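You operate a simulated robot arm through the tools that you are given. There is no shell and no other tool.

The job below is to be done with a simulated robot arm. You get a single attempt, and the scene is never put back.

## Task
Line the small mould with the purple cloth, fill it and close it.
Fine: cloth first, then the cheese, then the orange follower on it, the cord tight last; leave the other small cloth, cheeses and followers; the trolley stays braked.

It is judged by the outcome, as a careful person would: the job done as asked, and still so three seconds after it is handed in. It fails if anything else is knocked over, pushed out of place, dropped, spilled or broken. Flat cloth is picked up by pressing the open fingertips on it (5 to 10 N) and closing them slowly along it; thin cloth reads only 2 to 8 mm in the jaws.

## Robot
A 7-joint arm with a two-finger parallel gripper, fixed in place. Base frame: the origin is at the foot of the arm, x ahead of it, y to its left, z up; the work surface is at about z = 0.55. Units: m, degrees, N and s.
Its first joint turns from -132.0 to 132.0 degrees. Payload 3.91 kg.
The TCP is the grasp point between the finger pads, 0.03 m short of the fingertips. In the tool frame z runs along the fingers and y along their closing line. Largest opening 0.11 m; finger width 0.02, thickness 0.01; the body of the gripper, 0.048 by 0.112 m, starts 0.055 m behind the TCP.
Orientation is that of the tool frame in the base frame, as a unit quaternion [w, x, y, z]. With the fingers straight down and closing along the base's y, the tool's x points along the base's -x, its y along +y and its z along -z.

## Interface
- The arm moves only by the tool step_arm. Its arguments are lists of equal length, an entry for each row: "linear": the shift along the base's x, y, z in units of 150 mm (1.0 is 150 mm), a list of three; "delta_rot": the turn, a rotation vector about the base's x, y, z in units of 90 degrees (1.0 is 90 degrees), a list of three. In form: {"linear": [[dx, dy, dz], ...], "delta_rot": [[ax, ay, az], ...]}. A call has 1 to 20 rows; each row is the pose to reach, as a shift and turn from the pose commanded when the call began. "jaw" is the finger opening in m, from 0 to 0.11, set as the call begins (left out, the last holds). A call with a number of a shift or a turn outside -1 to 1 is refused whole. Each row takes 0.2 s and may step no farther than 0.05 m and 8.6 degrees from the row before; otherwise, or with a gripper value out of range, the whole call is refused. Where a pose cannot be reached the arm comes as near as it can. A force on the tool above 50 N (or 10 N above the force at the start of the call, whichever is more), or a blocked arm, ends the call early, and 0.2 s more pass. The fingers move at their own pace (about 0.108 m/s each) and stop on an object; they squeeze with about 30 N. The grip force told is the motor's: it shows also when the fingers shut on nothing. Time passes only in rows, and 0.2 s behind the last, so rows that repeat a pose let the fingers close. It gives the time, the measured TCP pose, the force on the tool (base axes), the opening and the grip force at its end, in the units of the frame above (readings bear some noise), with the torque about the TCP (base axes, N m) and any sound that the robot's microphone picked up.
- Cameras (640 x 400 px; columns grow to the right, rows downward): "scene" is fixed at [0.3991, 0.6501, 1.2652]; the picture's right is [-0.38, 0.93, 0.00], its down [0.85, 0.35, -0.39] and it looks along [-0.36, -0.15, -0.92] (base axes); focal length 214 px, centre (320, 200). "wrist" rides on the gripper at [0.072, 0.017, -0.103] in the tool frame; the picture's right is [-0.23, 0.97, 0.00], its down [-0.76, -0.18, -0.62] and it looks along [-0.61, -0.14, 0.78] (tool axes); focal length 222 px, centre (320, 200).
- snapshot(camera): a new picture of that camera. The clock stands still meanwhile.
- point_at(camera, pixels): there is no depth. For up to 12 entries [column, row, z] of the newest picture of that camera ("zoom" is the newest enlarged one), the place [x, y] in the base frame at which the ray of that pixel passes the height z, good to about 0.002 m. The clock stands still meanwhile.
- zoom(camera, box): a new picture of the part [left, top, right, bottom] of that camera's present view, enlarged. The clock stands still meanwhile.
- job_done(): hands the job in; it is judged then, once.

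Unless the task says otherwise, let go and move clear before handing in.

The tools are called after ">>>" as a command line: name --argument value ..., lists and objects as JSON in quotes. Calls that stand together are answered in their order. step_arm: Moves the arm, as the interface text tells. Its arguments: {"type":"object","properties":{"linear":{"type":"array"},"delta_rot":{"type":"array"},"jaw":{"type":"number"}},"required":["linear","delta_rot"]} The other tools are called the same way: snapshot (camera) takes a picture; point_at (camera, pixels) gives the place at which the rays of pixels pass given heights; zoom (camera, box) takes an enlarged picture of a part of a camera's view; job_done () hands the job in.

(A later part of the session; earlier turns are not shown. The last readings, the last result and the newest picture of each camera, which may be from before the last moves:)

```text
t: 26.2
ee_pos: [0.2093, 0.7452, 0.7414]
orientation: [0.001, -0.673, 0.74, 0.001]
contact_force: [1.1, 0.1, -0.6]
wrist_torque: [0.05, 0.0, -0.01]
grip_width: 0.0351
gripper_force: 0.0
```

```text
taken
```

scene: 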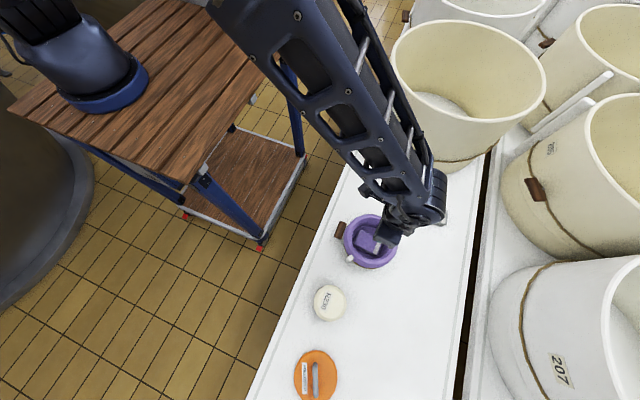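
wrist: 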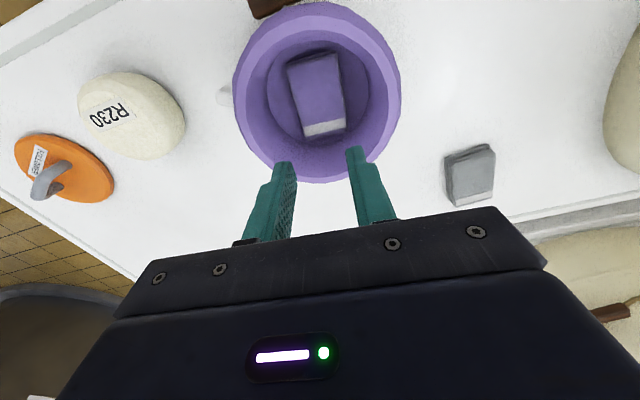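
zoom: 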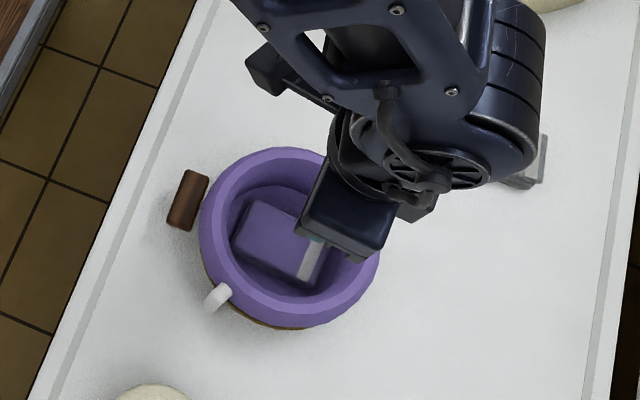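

The mould is lined, with the packet's thicker centre still at the bottom. Next is the cheese near (0.414, 0.683): I'll move above it with open jaws and measure.

>>> step_arm --linear '[[0.1, -0.03, 0.15], [0.35, -0.1, 0.3], [0.65, -0.2, 0.4], [0.98, -0.3, 0.4]]' --delta_rot '[[0, 0, 0], [0, 0, 0], [0, 0, 0], [0, 0, 0]]' --jaw 0.11

>>> step_arm --linear '[[0.25, -0.07, 0], [0.385, -0.1, 0], [0.385, -0.1, 0]]' --delta_rot '[[0, 0, 0], [0, 0, 0], [0, 0, 0]]'

>>> snapshot --camera "wrist"

>>> snapshot --camera "scene"

```text
refused: row 4 steps farther than a row can; nothing moved
```

```text
t: 27.0
ee_pos: [0.2681, 0.73, 0.7411]
orientation: [0.001, -0.672, 0.74, 0.001]
contact_force: [-0.4, 0.1, -0.1]
wrist_torque: [0.02, 0.01, 0.01]
grip_width: 0.035
gripper_force: 0.1
```

```text
taken
```

wrist: 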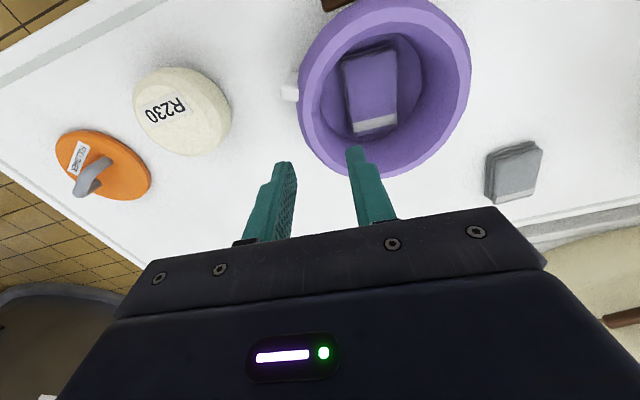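

```text
taken
```

scene: 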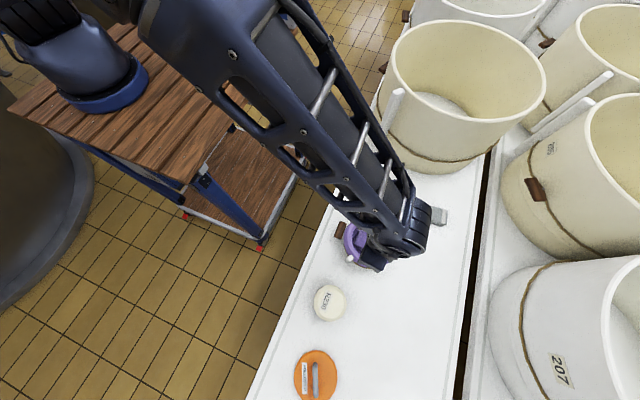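

Only the second, shorter move ran, harmlessly above the mould. I'll continue to above the cheese, one call at a time.

>>> step_arm --linear '[[0.15, -0.05, 0.15], [0.4, -0.12, 0.3], [0.65, -0.2, 0.4], [0.9, -0.29, 0.4], [0.973, -0.313, 0.4], [0.973, -0.313, 0.4]]' --delta_rot '[[0, 0, 0], [0, 0, 0], [0, 0, 0], [0, 0, 0], [0, 0, 0], [0, 0, 0]]' --jaw 0.11

>>> snapshot --camera "wrist"

>>> snapshot --camera "scene"

```text
t: 28.4
ee_pos: [0.4128, 0.6814, 0.8006]
orientation: [0.002, -0.672, 0.74, 0.002]
contact_force: [0.6, 0.1, 0.1]
wrist_torque: [0.01, 0.04, 0.01]
grip_width: 0.1101
gripper_force: 0.0
```

```text
taken
```

wrist: 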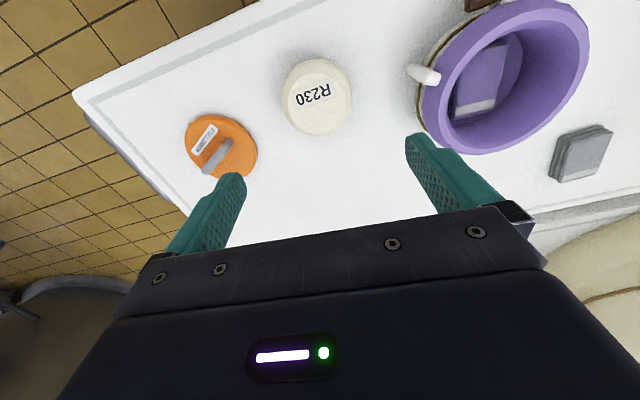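

```text
taken
```

scene: 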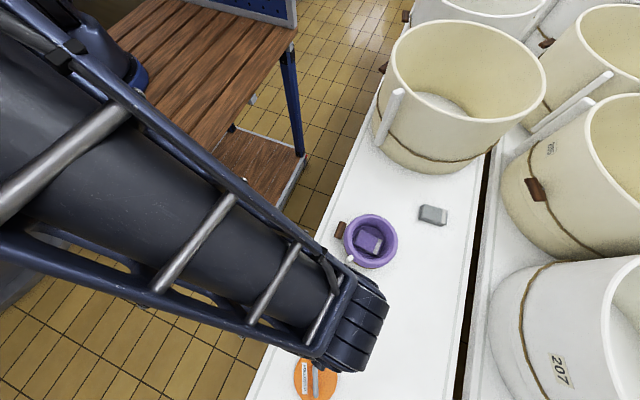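

>>> zoom --camera "wrist" --box '[260, 40, 380, 150]'

>>> point_at --camera "wrist" --pixels '[[281, 96, 0.575], [353, 96, 0.575], [316, 58, 0.55], [318, 137, 0.575], [316, 95, 0.6], [316, 95, 0.59], [220, 146, 0.56], [318, 137, 0.56], [318, 130, 0.6]]'

>>> zoom --camera "scene" --box '[320, 190, 440, 280]'

```text
3.64 times, centred on (320, 95) of wrist
```

zoom: 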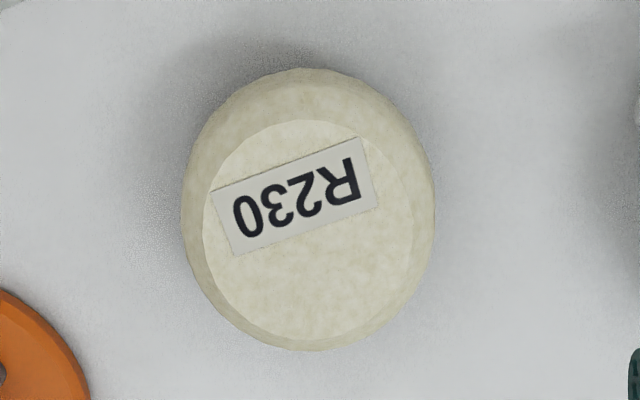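

```text
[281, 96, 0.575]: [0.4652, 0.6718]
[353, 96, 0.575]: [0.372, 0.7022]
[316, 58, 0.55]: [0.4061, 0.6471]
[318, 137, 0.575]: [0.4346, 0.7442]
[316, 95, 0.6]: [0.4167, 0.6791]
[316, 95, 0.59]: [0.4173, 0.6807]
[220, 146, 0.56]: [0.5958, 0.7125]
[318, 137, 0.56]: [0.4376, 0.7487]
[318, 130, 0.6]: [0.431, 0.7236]
```

```text
4.44 times, centred on (380, 235) of scene
```

zoom: 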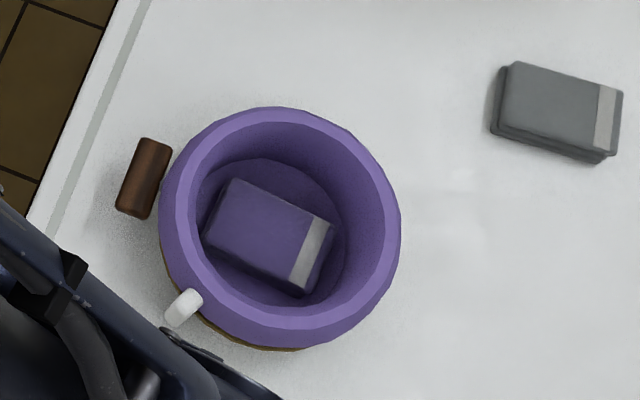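

The cheese measures about 98 mm across, so it fits the 110 mm jaws with about 6 mm a side. I'll triangulate its top height and centre using the label.

>>> point_at --camera "scene" --pixels '[[326, 301.6, 0.58], [326, 301.6, 0.6], [326, 301.6, 0.62], [330.3, 303.5, 0.575], [330.3, 303.5, 0.585]]'

>>> point_at --camera "wrist" --pixels '[[312.3, 93.9, 0.58], [312.3, 93.9, 0.6], [312.3, 93.9, 0.62], [317.3, 102.7, 0.6], [317.3, 102.7, 0.61], [317.3, 97, 0.58]]'

```text
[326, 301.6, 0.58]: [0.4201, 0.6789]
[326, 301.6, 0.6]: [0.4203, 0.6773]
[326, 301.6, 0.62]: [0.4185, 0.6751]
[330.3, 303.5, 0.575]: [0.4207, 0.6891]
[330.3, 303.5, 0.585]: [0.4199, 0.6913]
```

```text
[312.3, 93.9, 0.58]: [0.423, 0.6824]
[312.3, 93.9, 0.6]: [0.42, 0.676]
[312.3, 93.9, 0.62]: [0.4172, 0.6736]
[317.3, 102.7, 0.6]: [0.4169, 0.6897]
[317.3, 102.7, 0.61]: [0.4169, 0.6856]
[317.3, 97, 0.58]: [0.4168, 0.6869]
```

The cheese top is at z≈0.60 with centre about (0.4185, 0.688). I'll shift over and descend partway, then check the finger clearance.

>>> step_arm --linear '[[0.04, 0.037, -0.2], [0.04, 0.037, -0.4], [0.04, 0.037, -0.6], [0.04, 0.037, -0.8], [0.04, 0.037, -0.98], [0.04, 0.037, -0.98]]' --delta_rot '[[0, 0, 0], [0, 0, 0], [0, 0, 0], [0, 0, 0], [0, 0, 0], [0, 0, 0]]'

>>> snapshot --camera "wrist"

```text
t: 29.8
ee_pos: [0.4199, 0.6887, 0.6526]
orientation: [0.002, -0.672, 0.741, 0.002]
contact_force: [-0.4, 0.0, 0.3]
wrist_torque: [0.0, 0.05, 0.0]
grip_width: 0.1101
gripper_force: 0.2
```

```text
taken
```

wrist: 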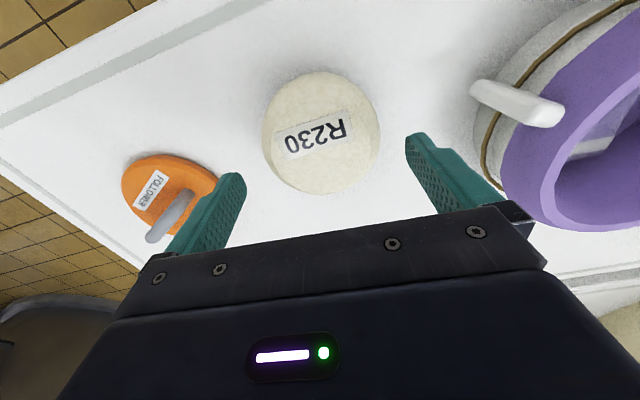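

The cheese is centred between the fingers (columns 261–381, finger midline about 322). I'll descend to grip its upper-middle part at TCP z≈0.600.

>>> step_arm --linear '[[0, 0, -0.1], [0, 0, -0.2], [0, 0, -0.3], [0, 0, -0.35], [0, 0, -0.35]]' --delta_rot '[[0, 0, 0], [0, 0, 0], [0, 0, 0], [0, 0, 0], [0, 0, 0]]'

>>> snapshot --camera "wrist"

```text
t: 31.0
ee_pos: [0.4182, 0.689, 0.6001]
orientation: [0.002, -0.672, 0.74, 0.002]
contact_force: [0.6, -0.4, -0.1]
wrist_torque: [-0.01, 0.02, -0.04]
grip_width: 0.1099
gripper_force: 0.1
```

```text
taken
```

wrist: 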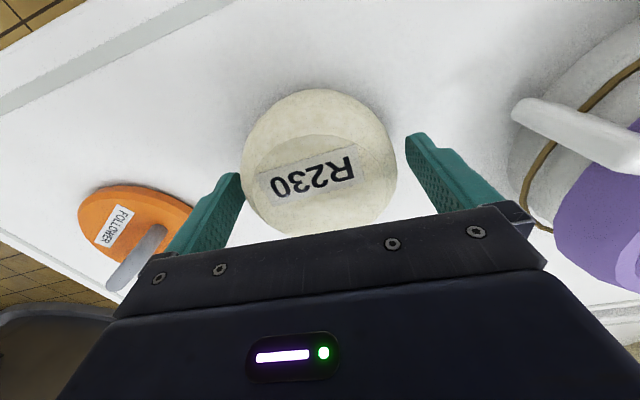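

The fingers flank the cheese with no contact. I'll close to grip.

>>> step_arm --linear '[[0, 0, 0], [0, 0, 0], [0, 0, 0]]' --delta_rot '[[0, 0, 0], [0, 0, 0], [0, 0, 0]]' --jaw 0.085

>>> snapshot --camera "wrist"

```text
t: 31.8
ee_pos: [0.4179, 0.6881, 0.6002]
orientation: [0.002, -0.673, 0.74, 0.002]
contact_force: [1.3, 0.5, 0.5]
wrist_torque: [0.06, -0.04, -0.04]
grip_width: 0.0931
gripper_force: 29.9
```

```text
taken
```

wrist: 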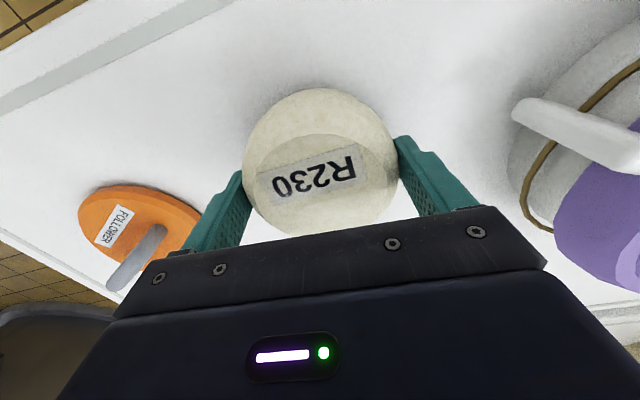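

Gripped at 93 mm with 30 N. I'll lift it straight up to z≈0.75.

>>> step_arm --linear '[[0, 0, 0.07], [0, 0, 0.2], [0, 0, 0.45], [0, 0, 0.7], [0, 0, 0.98], [0, 0, 0.98]]' --delta_rot '[[0, 0, 0], [0, 0, 0], [0, 0, 0], [0, 0, 0], [0, 0, 0], [0, 0, 0]]'

>>> snapshot --camera "wrist"

```text
t: 33.2
ee_pos: [0.4182, 0.686, 0.748]
orientation: [0.002, -0.672, 0.74, 0.002]
contact_force: [-0.3, -0.3, -3.3]
wrist_torque: [-0.01, -0.02, -0.01]
grip_width: 0.0931
gripper_force: 29.7
```

```text
taken
```

wrist: 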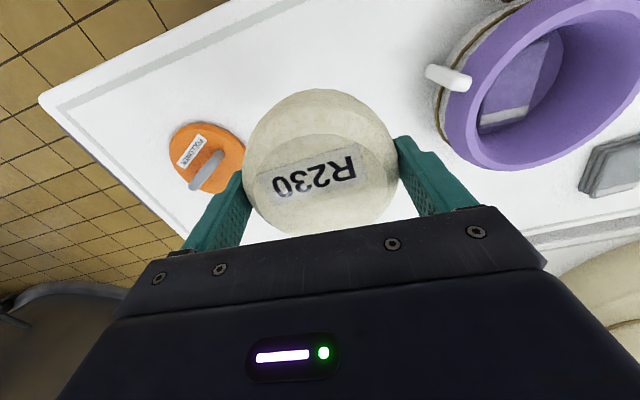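

Lifted cleanly (3.3 N, no torque). I'll carry it over the mould in two moves.

>>> step_arm --linear '[[-0.15, 0.04, 0.03], [-0.4, 0.1, 0.03], [-0.65, 0.16, 0.03], [-0.9, 0.22, 0.03], [-0.9, 0.22, 0.03]]' --delta_rot '[[0, 0, 0], [0, 0, 0], [0, 0, 0], [0, 0, 0], [0, 0, 0]]'

>>> step_arm --linear '[[-0.2, 0.05, 0], [-0.4, 0.11, 0], [-0.505, 0.137, 0], [-0.505, 0.137, 0], [-0.505, 0.137, 0]]' --delta_rot '[[0, 0, 0], [0, 0, 0], [0, 0, 0], [0, 0, 0], [0, 0, 0]]'

>>> snapshot --camera "wrist"

>>> zoom --camera "scene" --box '[310, 170, 450, 290]'

```text
t: 34.4
ee_pos: [0.2862, 0.7227, 0.7513]
orientation: [0.003, -0.672, 0.74, 0.002]
contact_force: [-0.8, 1.2, -3.9]
wrist_torque: [-0.02, 0.04, 0.03]
grip_width: 0.0929
gripper_force: 29.5
```

```text
t: 35.6
ee_pos: [0.2101, 0.7425, 0.7496]
orientation: [0.002, -0.672, 0.74, 0.002]
contact_force: [-0.1, -0.4, -4.6]
wrist_torque: [0.01, -0.02, 0.01]
grip_width: 0.0934
gripper_force: 29.8
```

```text
taken
```

wrist: 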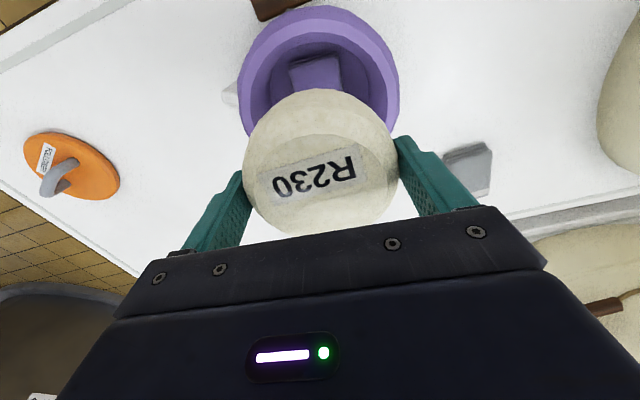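

```text
3.33 times, centred on (380, 230) of scene
```

zoom: 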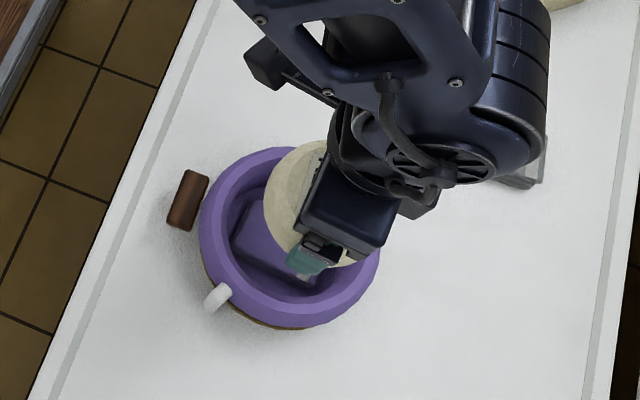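

The mould's outline (columns 237–400) is centred on the tool axis, near column 320. I'll lower to just above the rim.

>>> step_arm --linear '[[0, 0, -0.15], [0, 0, -0.3], [0, 0, -0.4], [0, 0, -0.4]]' --delta_rot '[[0, 0, 0], [0, 0, 0], [0, 0, 0], [0, 0, 0]]'

>>> snapshot --camera "wrist"

>>> zoom --camera "scene" --box '[310, 170, 450, 290]'

```text
t: 36.6
ee_pos: [0.2093, 0.7425, 0.6914]
orientation: [0.002, -0.672, 0.74, 0.001]
contact_force: [-0.6, -0.1, -3.1]
wrist_torque: [0.01, 0.01, -0.01]
grip_width: 0.0928
gripper_force: 29.9
```

```text
taken
```

wrist: 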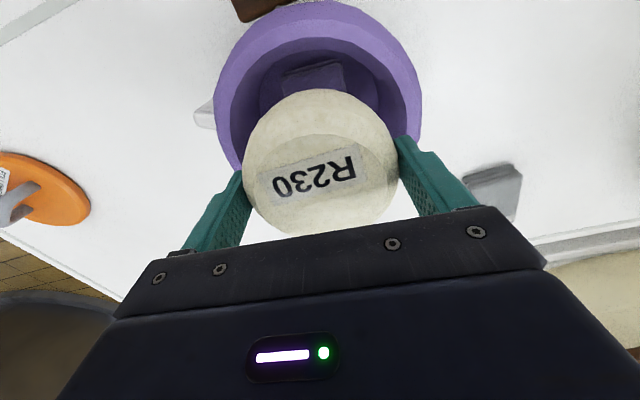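

```text
3.33 times, centred on (380, 230) of scene
```

zoom: 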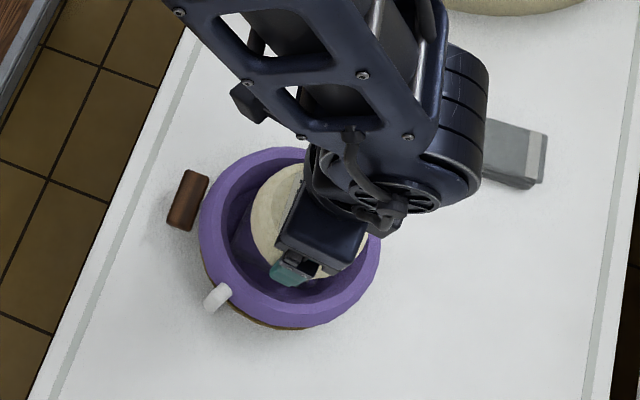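

>>> point_at --camera "wrist" --pixels '[[310, 38, 0.63], [216, 120, 0.62], [421, 110, 0.62], [232, 120, 0.63], [405, 110, 0.63]]'

>>> step_arm --linear '[[0, 0, -0.05], [0, 0, -0.1], [0, 0, -0.15], [0, 0, -0.2], [0, 0, -0.2]]' --delta_rot '[[0, 0, 0], [0, 0, 0], [0, 0, 0], [0, 0, 0], [0, 0, 0]]'

>>> snapshot --camera "wrist"

```text
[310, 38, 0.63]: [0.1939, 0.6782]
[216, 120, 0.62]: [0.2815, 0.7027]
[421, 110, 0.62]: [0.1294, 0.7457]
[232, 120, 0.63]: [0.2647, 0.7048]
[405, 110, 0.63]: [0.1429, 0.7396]
```

```text
t: 37.8
ee_pos: [0.2083, 0.7424, 0.6622]
orientation: [0.001, -0.673, 0.74, 0.002]
contact_force: [0.6, 0.3, -4.3]
wrist_torque: [0.0, 0.01, 0.01]
grip_width: 0.0933
gripper_force: 30.4
```

```text
taken
```

wrist: 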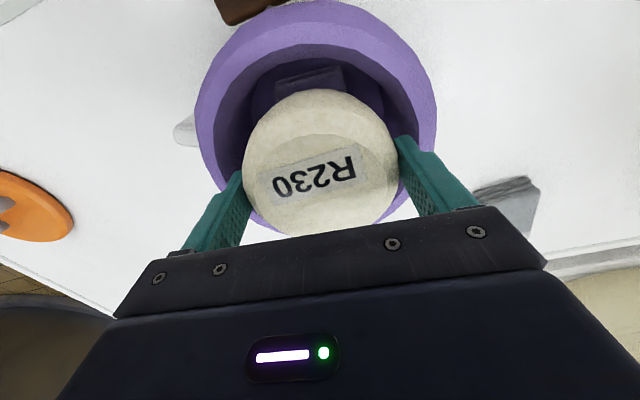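

The cheese is entering without contact. I'll continue down, slower near the expected seat at TCP z≈0.626.

>>> step_arm --linear '[[0, 0, -0.05], [0, 0, -0.1], [0, 0, -0.15], [0, 0, -0.18], [0, 0, -0.18]]' --delta_rot '[[0, 0, 0], [0, 0, 0], [0, 0, 0], [0, 0, 0], [0, 0, 0]]'

>>> snapshot --camera "wrist"

```text
t: 39.0
ee_pos: [0.2072, 0.7423, 0.6335]
orientation: [0.002, -0.672, 0.74, 0.002]
contact_force: [0.4, 0.1, -4.3]
wrist_torque: [-0.01, -0.01, 0.02]
grip_width: 0.0929
gripper_force: 29.9
```

```text
taken
```

wrist: 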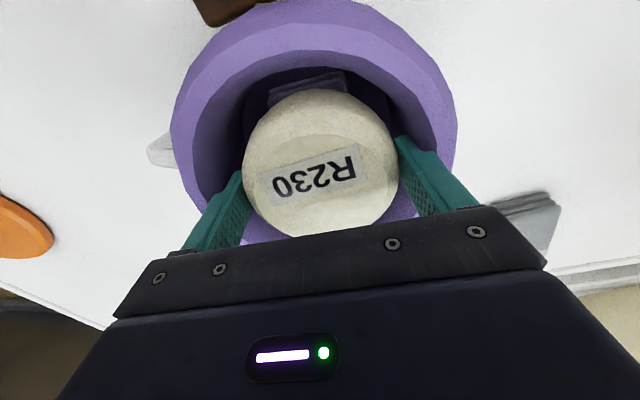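

>>> point_at --camera "wrist" --pixels '[[310, 52, 0.63], [320, 90, 0.608], [243, 160, 0.608], [397, 160, 0.608], [190, 150, 0.63], [440, 150, 0.63]]'

>>> step_arm --linear '[[0, 0, -0.015], [0, 0, -0.03], [0, 0, -0.03]]' --delta_rot '[[0, 0, 0], [0, 0, 0], [0, 0, 0]]'

```text
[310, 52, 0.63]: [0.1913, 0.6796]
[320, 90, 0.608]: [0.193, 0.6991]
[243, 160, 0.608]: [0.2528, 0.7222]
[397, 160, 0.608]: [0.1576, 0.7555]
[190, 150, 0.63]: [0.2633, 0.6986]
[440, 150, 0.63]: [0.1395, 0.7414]
```

```text
t: 39.8
ee_pos: [0.2071, 0.7412, 0.6318]
orientation: [0.001, -0.672, 0.74, 0.002]
contact_force: [1.1, -2.5, 0.9]
wrist_torque: [0.08, 0.29, 0.14]
grip_width: 0.0932
gripper_force: 29.6
```

Contact shows a torque of 0.29 N·m about y, which means the -x finger is brushing the lined wall. The mould centre seems about 3–4 mm further in +x. I'll raise slightly, shift and try again.

>>> step_arm --linear '[[0, 0, 0.025], [0.012, 0.005, 0.025], [0.024, 0.01, 0.025], [0.024, 0.01, 0.025]]' --delta_rot '[[0, 0, 0], [0, 0, 0], [0, 0, 0], [0, 0, 0]]'

>>> snapshot --camera "wrist"

>>> zoom --camera "scene" --box '[310, 170, 450, 290]'

```text
t: 40.8
ee_pos: [0.2113, 0.7429, 0.6344]
orientation: [0.002, -0.672, 0.74, 0.002]
contact_force: [-0.5, 0.2, -3.1]
wrist_torque: [0.01, 0.0, 0.01]
grip_width: 0.093
gripper_force: 30.5
```

```text
taken
```

wrist: 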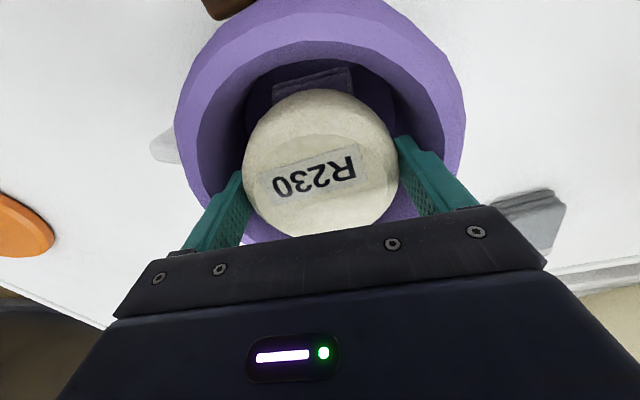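

```text
3.33 times, centred on (380, 230) of scene
```

zoom: 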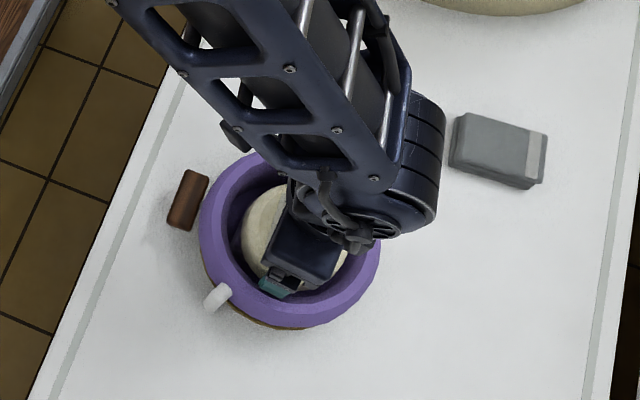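

The mould outline (columns 175–465) is now centred on column 320, with no contact. I'll descend again in small steps.

>>> step_arm --linear '[[0, 0, -0.01], [0, 0, -0.02], [0, 0, -0.03], [0, 0, -0.03]]' --delta_rot '[[0, 0, 0], [0, 0, 0], [0, 0, 0], [0, 0, 0]]'

```text
t: 41.8
ee_pos: [0.2111, 0.7431, 0.6297]
orientation: [0.002, -0.672, 0.74, 0.002]
contact_force: [0.1, 0.1, -3.8]
wrist_torque: [0.02, 0.02, 0.0]
grip_width: 0.093
gripper_force: 30.4
```

No contact this time, so the shift was right. I'll go down another 3 mm.

>>> step_arm --linear '[[0, 0, -0.007], [0, 0, -0.014], [0, 0, -0.02], [0, 0, -0.02]]' --delta_rot '[[0, 0, 0], [0, 0, 0], [0, 0, 0], [0, 0, 0]]'

```text
t: 42.8
ee_pos: [0.2114, 0.7425, 0.6273]
orientation: [0.002, -0.673, 0.74, 0.002]
contact_force: [1.1, -1.5, -0.3]
wrist_torque: [-0.03, -0.09, -0.02]
grip_width: 0.0932
gripper_force: 30.0
```

The weight is now being taken by the packet at TCP 0.627, as predicted. I'll open just 4 mm so the fingers stay off the walls, then look.

>>> step_arm --linear '[[0, 0, 0], [0, 0, 0]]' --delta_rot '[[0, 0, 0], [0, 0, 0]]' --jaw 0.097

>>> snapshot --camera "wrist"

```text
t: 43.4
ee_pos: [0.2115, 0.7425, 0.6253]
orientation: [0.002, -0.672, 0.74, 0.002]
contact_force: [-1.0, 1.2, 1.0]
wrist_torque: [-0.02, -0.01, 0.02]
grip_width: 0.0966
gripper_force: 0.0
```

```text
taken
```

wrist: 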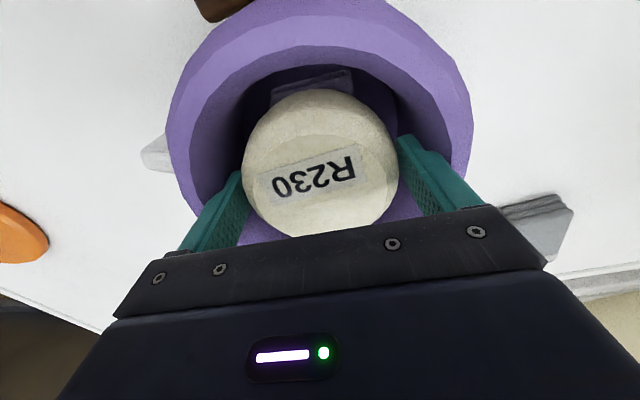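

The cheese is freed and sitting on the lining. I'll raise the fingers straight out slowly.

>>> step_arm --linear '[[0, 0, 0.03], [0, 0, 0.08], [0, 0, 0.15], [0, 0, 0.3], [0, 0, 0.5], [0, 0, 0.8], [0, 0, 0.8]]' --delta_rot '[[0, 0, 0], [0, 0, 0], [0, 0, 0], [0, 0, 0], [0, 0, 0], [0, 0, 0], [0, 0, 0]]'

>>> snapshot --camera "wrist"

>>> zoom --camera "wrist" --box '[230, 0, 410, 190]'

>>> zoom --camera "scene" --box '[310, 170, 450, 290]'

```text
t: 45.0
ee_pos: [0.2126, 0.7412, 0.7488]
orientation: [0.002, -0.672, 0.74, 0.002]
contact_force: [-0.4, 0.1, 0.7]
wrist_torque: [0.0, -0.02, 0.0]
grip_width: 0.097
gripper_force: 0.0
```

```text
taken
```

wrist: 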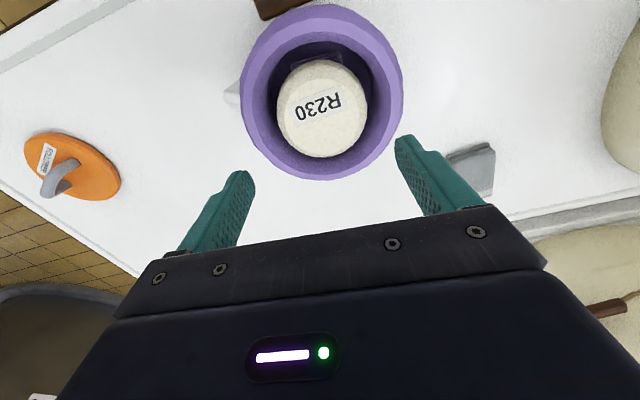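

```text
2.11 times, centred on (320, 95) of wrist
```

zoom: 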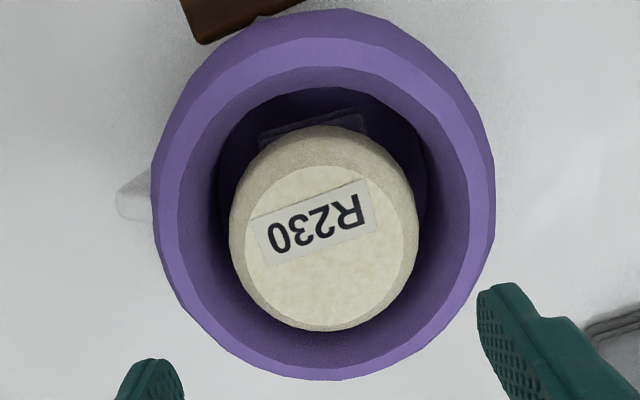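

```text
3.33 times, centred on (380, 230) of scene
```

zoom: 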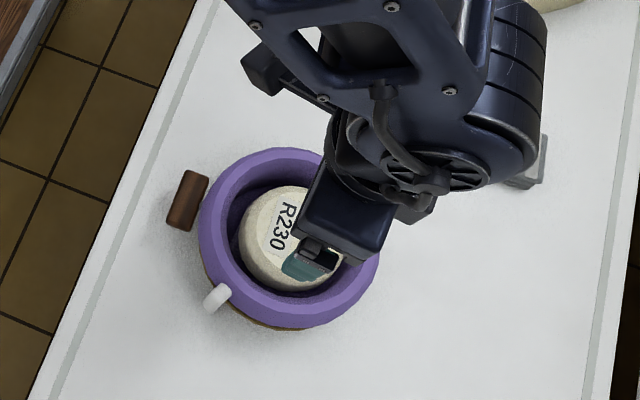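

The cheese sits upright and centred in the lined mould. Next is the orange follower: I'll travel up and over to about (0.597, 0.716).

>>> step_arm --linear '[[0.1, 0, 0.15], [0.35, -0.02, 0.3], [0.65, -0.04, 0.4], [0.95, -0.06, 0.4]]' --delta_rot '[[0, 0, 0], [0, 0, 0], [0, 0, 0], [0, 0, 0]]' --jaw 0.11

>>> step_arm --linear '[[0.3, -0.02, 0], [0.6, -0.04, 0], [0.9, -0.06, 0], [0.9, -0.06, 0]]' --delta_rot '[[0, 0, 0], [0, 0, 0], [0, 0, 0], [0, 0, 0]]'

>>> snapshot --camera "wrist"

>>> snapshot --camera "scene"

```text
t: 46.0
ee_pos: [0.3532, 0.7328, 0.8075]
orientation: [0.002, -0.673, 0.739, 0.003]
contact_force: [-0.1, 0.1, 0.0]
wrist_torque: [-0.03, -0.04, -0.01]
grip_width: 0.1099
gripper_force: 0.1
```

```text
t: 47.0
ee_pos: [0.4866, 0.7261, 0.8067]
orientation: [0.002, -0.673, 0.74, 0.001]
contact_force: [-0.9, 0.4, 0.8]
wrist_torque: [-0.03, -0.01, -0.02]
grip_width: 0.1099
gripper_force: 0.1
```

```text
taken
```

wrist: 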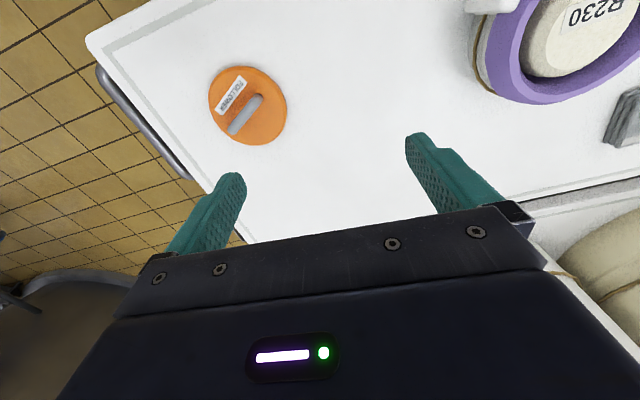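

```text
taken
```

scene: 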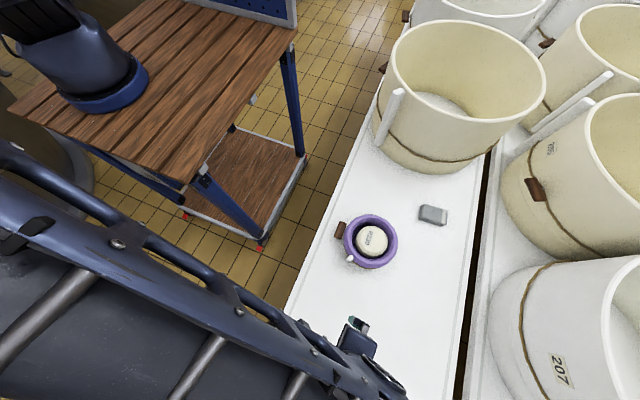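

Both the filled mould and the follower are in view. I'll zoom in on each to measure.

>>> zoom --camera "scene" --box '[330, 205, 410, 275]'

>>> zoom --camera "wrist" --box '[190, 50, 310, 160]'

>>> point_at --camera "wrist" --pixels '[[247, 106, 0.56], [209, 95, 0.56], [287, 115, 0.56], [260, 95, 0.59], [231, 133, 0.59], [246, 114, 0.58], [246, 114, 0.6], [252, 67, 0.56], [243, 144, 0.56]]'

>>> point_at --camera "scene" --pixels '[[315, 362, 0.58], [316.5, 398, 0.58], [315, 362, 0.6], [316.5, 398, 0.6], [315, 372, 0.56]]'

```text
5.71 times, centred on (370, 240) of scene
```

zoom: 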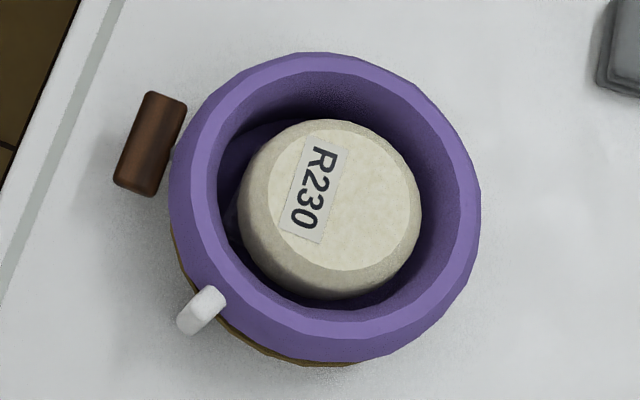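

```text
3.64 times, centred on (250, 105) of wrist
```

zoom: 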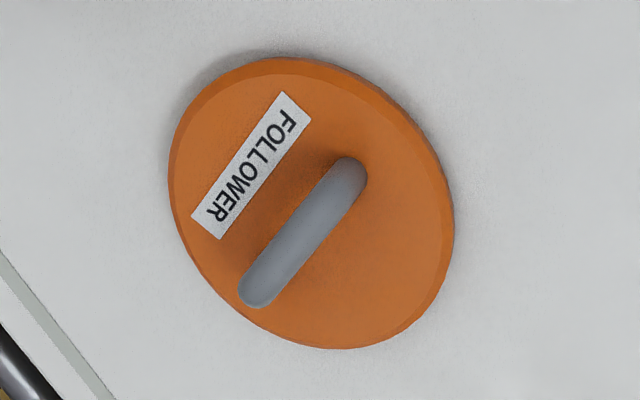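

```text
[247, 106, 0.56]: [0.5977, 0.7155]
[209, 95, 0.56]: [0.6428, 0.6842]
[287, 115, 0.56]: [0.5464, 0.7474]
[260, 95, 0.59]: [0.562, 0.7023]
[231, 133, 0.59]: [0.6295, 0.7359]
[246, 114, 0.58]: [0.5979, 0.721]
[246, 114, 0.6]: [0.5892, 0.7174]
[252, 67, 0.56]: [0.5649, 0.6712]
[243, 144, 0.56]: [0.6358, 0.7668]
```

```text
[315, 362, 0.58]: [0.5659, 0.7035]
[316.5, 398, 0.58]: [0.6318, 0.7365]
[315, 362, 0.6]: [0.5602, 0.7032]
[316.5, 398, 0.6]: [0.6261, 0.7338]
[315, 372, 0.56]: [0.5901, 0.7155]
```

The handle runs from about (0.563, 0.7025) to (0.630, 0.736) at z≈0.59, i.e. 26.6° from +x, on a disc about 117 mm across centred near (0.597, 0.717). I'll check the cheese's top height in the mould, then turn the gripper -58° to close across the handle.

>>> point_at --camera "scene" --pixels '[[368.9, 238.2, 0.58], [368.9, 238.2, 0.6], [368.9, 238.2, 0.62], [368.9, 238.2, 0.64]]'

>>> step_arm --linear '[[0.1, 0, 0], [0.2, 0, 0], [0.3, 0, 0], [0.4, -0.02, 0], [0.5, -0.03, 0], [0.6, -0.04, 0], [0.7, -0.05, 0], [0.73, -0.06, 0]]' --delta_rot '[[0, 0, -0.09], [0, 0, -0.18], [0, 0, -0.27], [0, 0, -0.36], [0, 0, -0.45], [0, 0, -0.54], [0, 0, -0.63], [0, 0, -0.642]]'

>>> snapshot --camera "wrist"

```text
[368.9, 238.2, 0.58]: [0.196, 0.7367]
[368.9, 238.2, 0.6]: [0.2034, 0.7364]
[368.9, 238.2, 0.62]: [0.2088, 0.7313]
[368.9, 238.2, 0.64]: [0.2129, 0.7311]
```

```text
t: 48.8
ee_pos: [0.5983, 0.7166, 0.8066]
orientation: [0.002, -0.23, 0.973, 0.0]
contact_force: [0.1, -0.1, -0.6]
wrist_torque: [0.06, 0.02, -0.02]
grip_width: 0.1099
gripper_force: 0.1
```

```text
taken
```

wrist: 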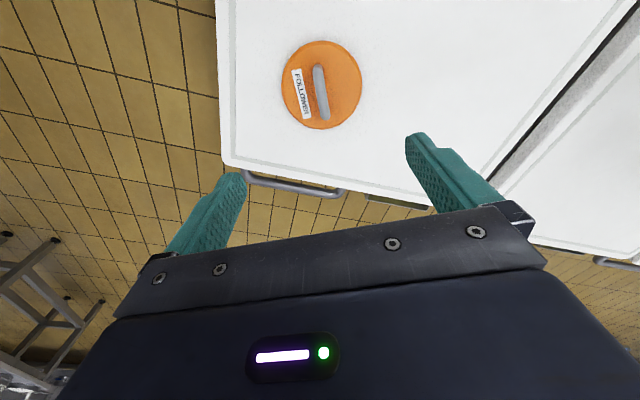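

The tool is over the follower with its handle near column 320. I'll measure the handle's ends from this viewpoint to refine the angle and position.

>>> zoom --camera "wrist" --box '[260, 30, 380, 140]'

>>> point_at --camera "wrist" --pixels '[[318, 64, 0.59], [325, 120, 0.59], [321.5, 92, 0.59], [321.5, 92, 0.58], [281, 85, 0.56], [363, 82, 0.56], [321, 40, 0.56], [323, 130, 0.56]]'

```text
3.64 times, centred on (320, 85) of wrist
```

zoom: 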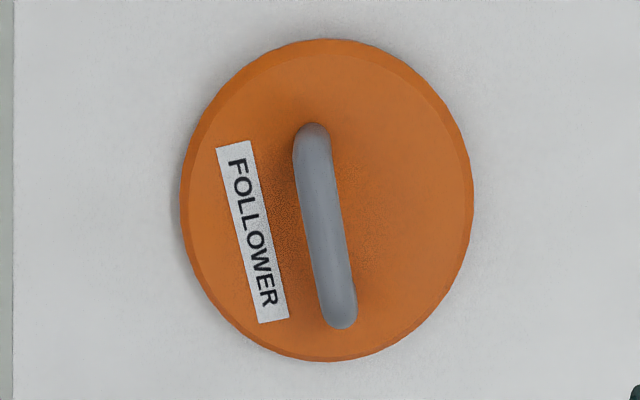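

```text
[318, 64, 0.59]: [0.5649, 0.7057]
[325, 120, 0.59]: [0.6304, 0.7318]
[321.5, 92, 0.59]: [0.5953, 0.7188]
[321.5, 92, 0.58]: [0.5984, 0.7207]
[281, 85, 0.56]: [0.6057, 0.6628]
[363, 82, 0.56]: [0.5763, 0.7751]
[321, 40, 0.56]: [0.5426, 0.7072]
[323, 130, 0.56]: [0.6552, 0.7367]
```

The handle lies at about 23.3° with its centre near (0.597, 0.7195). I'll trim the angle by -3.3° and descend with the jaws at 40 mm to just above the disc.

>>> step_arm --linear '[[-0.005, 0.02, -0.2], [-0.005, 0.02, -0.45], [-0.005, 0.02, -0.7], [-0.005, 0.02, -0.95], [-0.005, 0.02, -1.0], [-0.005, 0.02, -1.0]]' --delta_rot '[[0, 0, -0.02], [0, 0, -0.037], [0, 0, -0.037], [0, 0, -0.037], [0, 0, -0.037], [0, 0, -0.037]]' --jaw 0.05

>>> snapshot --camera "wrist"

>>> snapshot --camera "scene"

```text
t: 50.2
ee_pos: [0.5984, 0.7188, 0.6558]
orientation: [0.003, -0.202, 0.979, 0.001]
contact_force: [0.3, -0.1, 0.7]
wrist_torque: [-0.02, -0.01, 0.01]
grip_width: 0.0502
gripper_force: 0.1
```

```text
taken
```

wrist: 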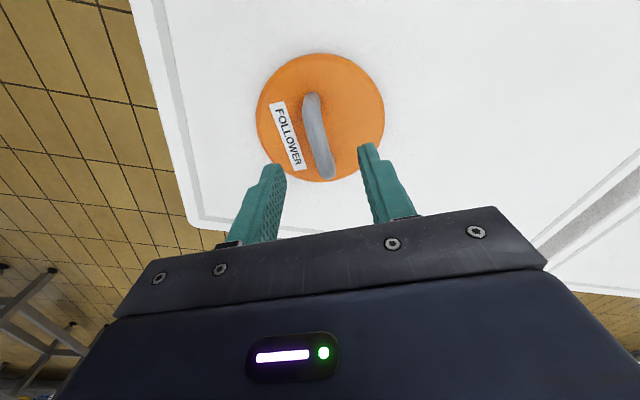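

```text
taken
```

scene: 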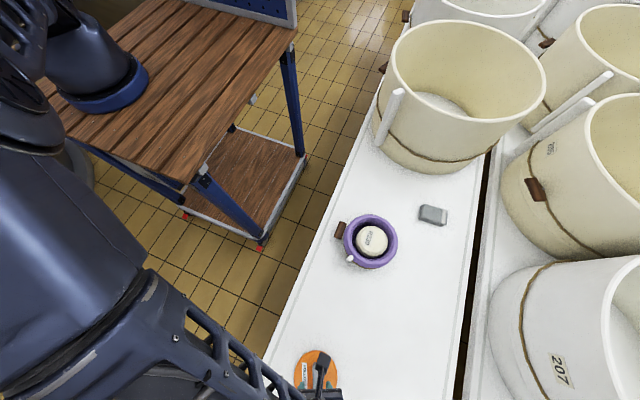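

The handle is between the fingers. I'll zoom in to confirm alignment before lowering.

>>> zoom --camera "wrist" --box '[240, 40, 400, 200]'

>>> point_at --camera "wrist" --pixels '[[311, 97, 0.59], [326, 175, 0.59], [319, 136, 0.59], [256, 110, 0.56], [385, 110, 0.56], [320, 53, 0.56], [325, 181, 0.56]]'

```text
2.50 times, centred on (320, 120) of wrist
```

zoom: 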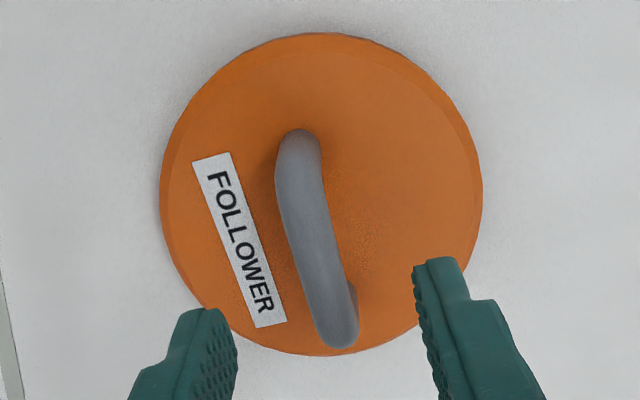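

```text
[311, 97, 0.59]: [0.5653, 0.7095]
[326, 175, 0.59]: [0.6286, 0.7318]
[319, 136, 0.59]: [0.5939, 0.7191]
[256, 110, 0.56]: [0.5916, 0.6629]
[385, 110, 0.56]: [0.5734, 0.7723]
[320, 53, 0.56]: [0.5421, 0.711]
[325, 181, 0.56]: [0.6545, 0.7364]
```

The handle's straight sides match the tool axis within a couple of degrees and it's centred. I'll lower to TCP z≈0.605.

>>> step_arm --linear '[[0, 0, -0.1], [0, 0, -0.2], [0, 0, -0.28], [0, 0, -0.33], [0, 0, -0.33]]' --delta_rot '[[0, 0, 0], [0, 0, 0], [0, 0, 0], [0, 0, 0], [0, 0, 0]]'

>>> snapshot --camera "wrist"

```text
t: 51.4
ee_pos: [0.5967, 0.7195, 0.6084]
orientation: [0.003, -0.203, 0.979, 0.0]
contact_force: [0.4, 0.4, -0.3]
wrist_torque: [0.03, 0.0, -0.01]
grip_width: 0.0501
gripper_force: 0.0
```

```text
taken
```

wrist: 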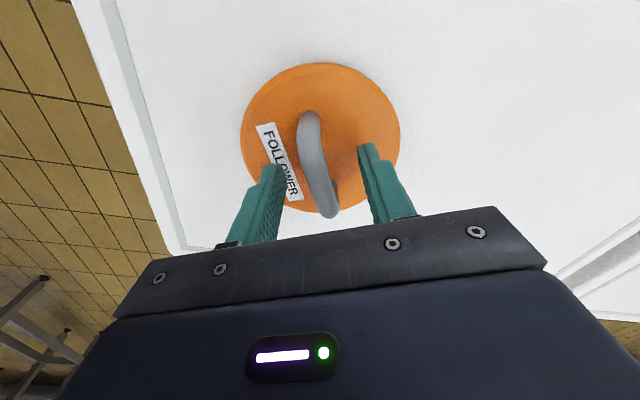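

No contact. I'll lower 5 mm more for a deeper hold and close on the handle.

>>> step_arm --linear '[[0, 0, -0.015], [0, 0, -0.033], [0, 0, -0.033]]' --delta_rot '[[0, 0, 0], [0, 0, 0], [0, 0, 0]]'

>>> step_arm --linear '[[0, 0, 0], [0, 0, 0], [0, 0, 0]]' --delta_rot '[[0, 0, 0], [0, 0, 0], [0, 0, 0]]' --jaw 0.005

>>> snapshot --camera "wrist"

```text
t: 52.2
ee_pos: [0.5988, 0.7185, 0.602]
orientation: [0.003, -0.203, 0.979, 0.001]
contact_force: [-0.8, -0.1, 0.4]
wrist_torque: [-0.01, 0.02, -0.02]
grip_width: 0.05
gripper_force: 0.0
```

```text
t: 53.0
ee_pos: [0.599, 0.72, 0.6024]
orientation: [0.002, -0.203, 0.979, 0.001]
contact_force: [-0.1, 1.0, 0.2]
wrist_torque: [0.02, -0.02, 0.07]
grip_width: 0.0129
gripper_force: 30.3
```

```text
taken
```

wrist: 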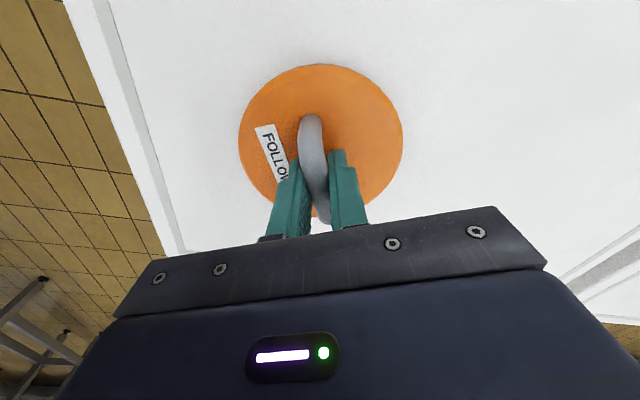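

The handle is gripped at 12.9 mm. I'll lift the follower straight up.

>>> step_arm --linear '[[0, 0, 0.07], [0, 0, 0.2], [0, 0, 0.45], [0, 0, 0.75], [0, 0, 1.0], [0, 0, 1.0]]' --delta_rot '[[0, 0, 0], [0, 0, 0], [0, 0, 0], [0, 0, 0], [0, 0, 0], [0, 0, 0]]'

>>> snapshot --camera "wrist"

>>> snapshot --camera "scene"

```text
t: 54.4
ee_pos: [0.5968, 0.7195, 0.7516]
orientation: [0.003, -0.203, 0.979, 0.001]
contact_force: [-0.1, -0.3, -1.6]
wrist_torque: [-0.05, 0.01, -0.02]
grip_width: 0.0131
gripper_force: 29.9
```

```text
taken
```

wrist: 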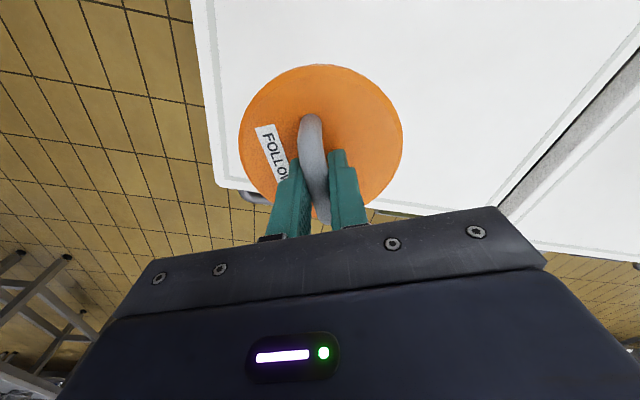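

```text
taken
```

scene: 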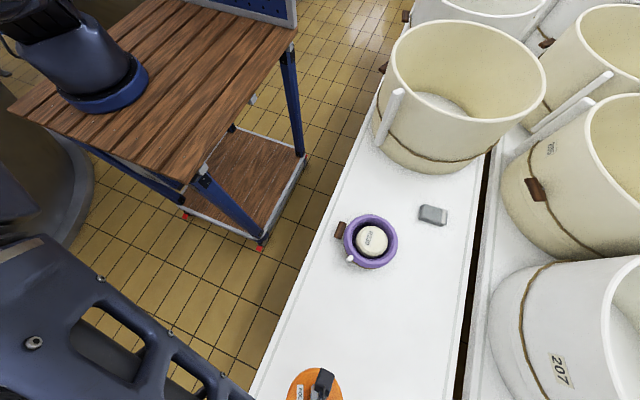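

The follower hangs level. I'll measure the disc's centre relative to the tool, and re-measure the lined mould's centre from the scene view.

>>> zoom --camera "wrist" --box '[220, 50, 420, 230]'

>>> point_at --camera "scene" --pixels '[[343.6, 240, 0.62], [398.2, 242.6, 0.62], [370.9, 214.1, 0.62], [372.6, 268.4, 0.62], [371.5, 241.2, 0.62], [343.6, 240, 0.61], [398.2, 242.6, 0.61], [370.9, 214.1, 0.61], [372.6, 268.4, 0.61]]'

>>> point_at --camera "wrist" --pixels '[[239, 140, 0.71], [403, 137, 0.71], [320, 64, 0.71], [265, 90, 0.71], [378, 88, 0.71], [395, 165, 0.71], [247, 170, 0.71]]'

```text
2.22 times, centred on (320, 140) of wrist
```

zoom: 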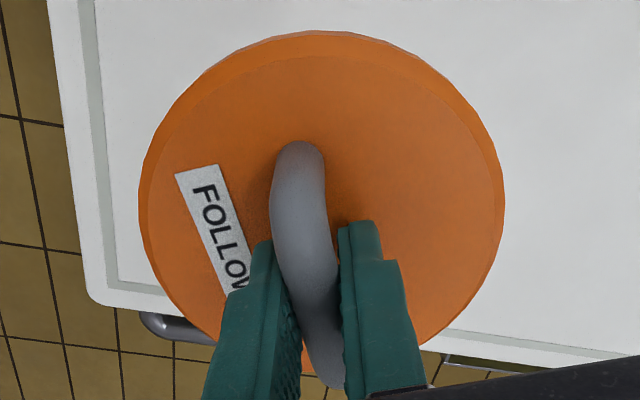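

```text
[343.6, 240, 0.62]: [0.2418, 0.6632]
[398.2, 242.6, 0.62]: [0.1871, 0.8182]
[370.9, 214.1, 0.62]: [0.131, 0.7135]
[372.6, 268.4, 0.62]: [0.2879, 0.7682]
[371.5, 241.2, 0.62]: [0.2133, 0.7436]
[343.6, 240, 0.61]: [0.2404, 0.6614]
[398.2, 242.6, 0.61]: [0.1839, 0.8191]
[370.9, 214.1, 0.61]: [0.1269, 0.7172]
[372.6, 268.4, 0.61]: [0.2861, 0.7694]
```

```text
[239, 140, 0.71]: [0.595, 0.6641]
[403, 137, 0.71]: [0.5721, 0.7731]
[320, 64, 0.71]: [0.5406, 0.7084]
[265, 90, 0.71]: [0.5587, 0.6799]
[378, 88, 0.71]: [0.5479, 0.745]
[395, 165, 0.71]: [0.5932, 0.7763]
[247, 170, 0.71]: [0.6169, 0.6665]
```

The disc is centred on the tool, and both cameras put the lined mould's centre at about (0.211, 0.741). I'll carry the follower over in stages.

>>> step_arm --linear '[[-0.15, 0.01, 0], [-0.4, 0.02, 0], [-0.65, 0.03, 0], [-0.9, 0.05, 0]]' --delta_rot '[[0, 0, 0], [0, 0, 0], [0, 0, 0], [0, 0, 0]]'

>>> step_arm --linear '[[-0.25, 0.01, 0], [-0.5, 0.02, 0], [-0.75, 0.04, 0], [-0.9, 0.05, 0]]' --delta_rot '[[0, 0, 0], [0, 0, 0], [0, 0, 0], [0, 0, 0]]'

>>> step_arm --linear '[[-0.25, 0.015, 0], [-0.5, 0.03, 0], [-0.7, 0.043, 0], [-0.773, 0.043, 0], [-0.773, 0.043, 0], [-0.773, 0.043, 0]]' --delta_rot '[[0, 0, 0], [0, 0, 0], [0, 0, 0], [0, 0, 0], [0, 0, 0], [0, 0, 0]]'

>>> snapshot --camera "wrist"

>>> zoom --camera "scene" --box '[310, 170, 450, 290]'

```text
t: 55.4
ee_pos: [0.4619, 0.7247, 0.7513]
orientation: [0.003, -0.202, 0.979, 0.0]
contact_force: [0.1, -0.7, -0.8]
wrist_torque: [0.05, 0.05, 0.02]
grip_width: 0.0131
gripper_force: 30.3
```

```text
t: 56.4
ee_pos: [0.3277, 0.7342, 0.7543]
orientation: [0.003, -0.203, 0.979, 0.001]
contact_force: [0.8, 0.6, -1.0]
wrist_torque: [0.0, 0.04, 0.0]
grip_width: 0.0132
gripper_force: 30.1
```

```text
t: 57.8
ee_pos: [0.2095, 0.7408, 0.7534]
orientation: [0.002, -0.203, 0.979, 0.001]
contact_force: [-0.5, -0.3, -2.4]
wrist_torque: [0.01, 0.02, 0.0]
grip_width: 0.0128
gripper_force: 30.2
```

```text
taken
```

wrist: 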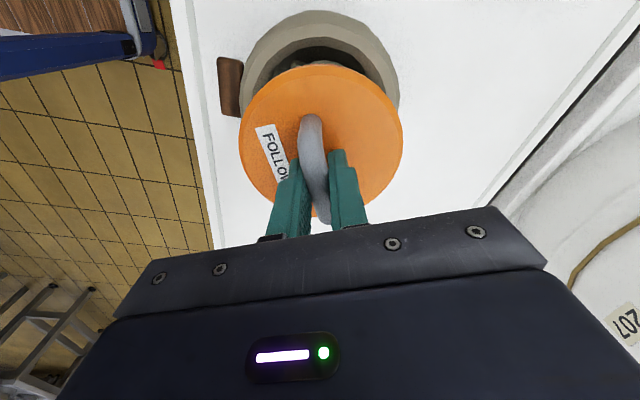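

```text
3.33 times, centred on (380, 230) of scene
```

zoom: 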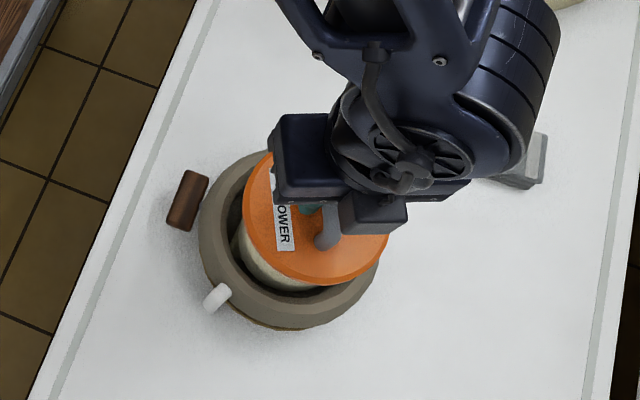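

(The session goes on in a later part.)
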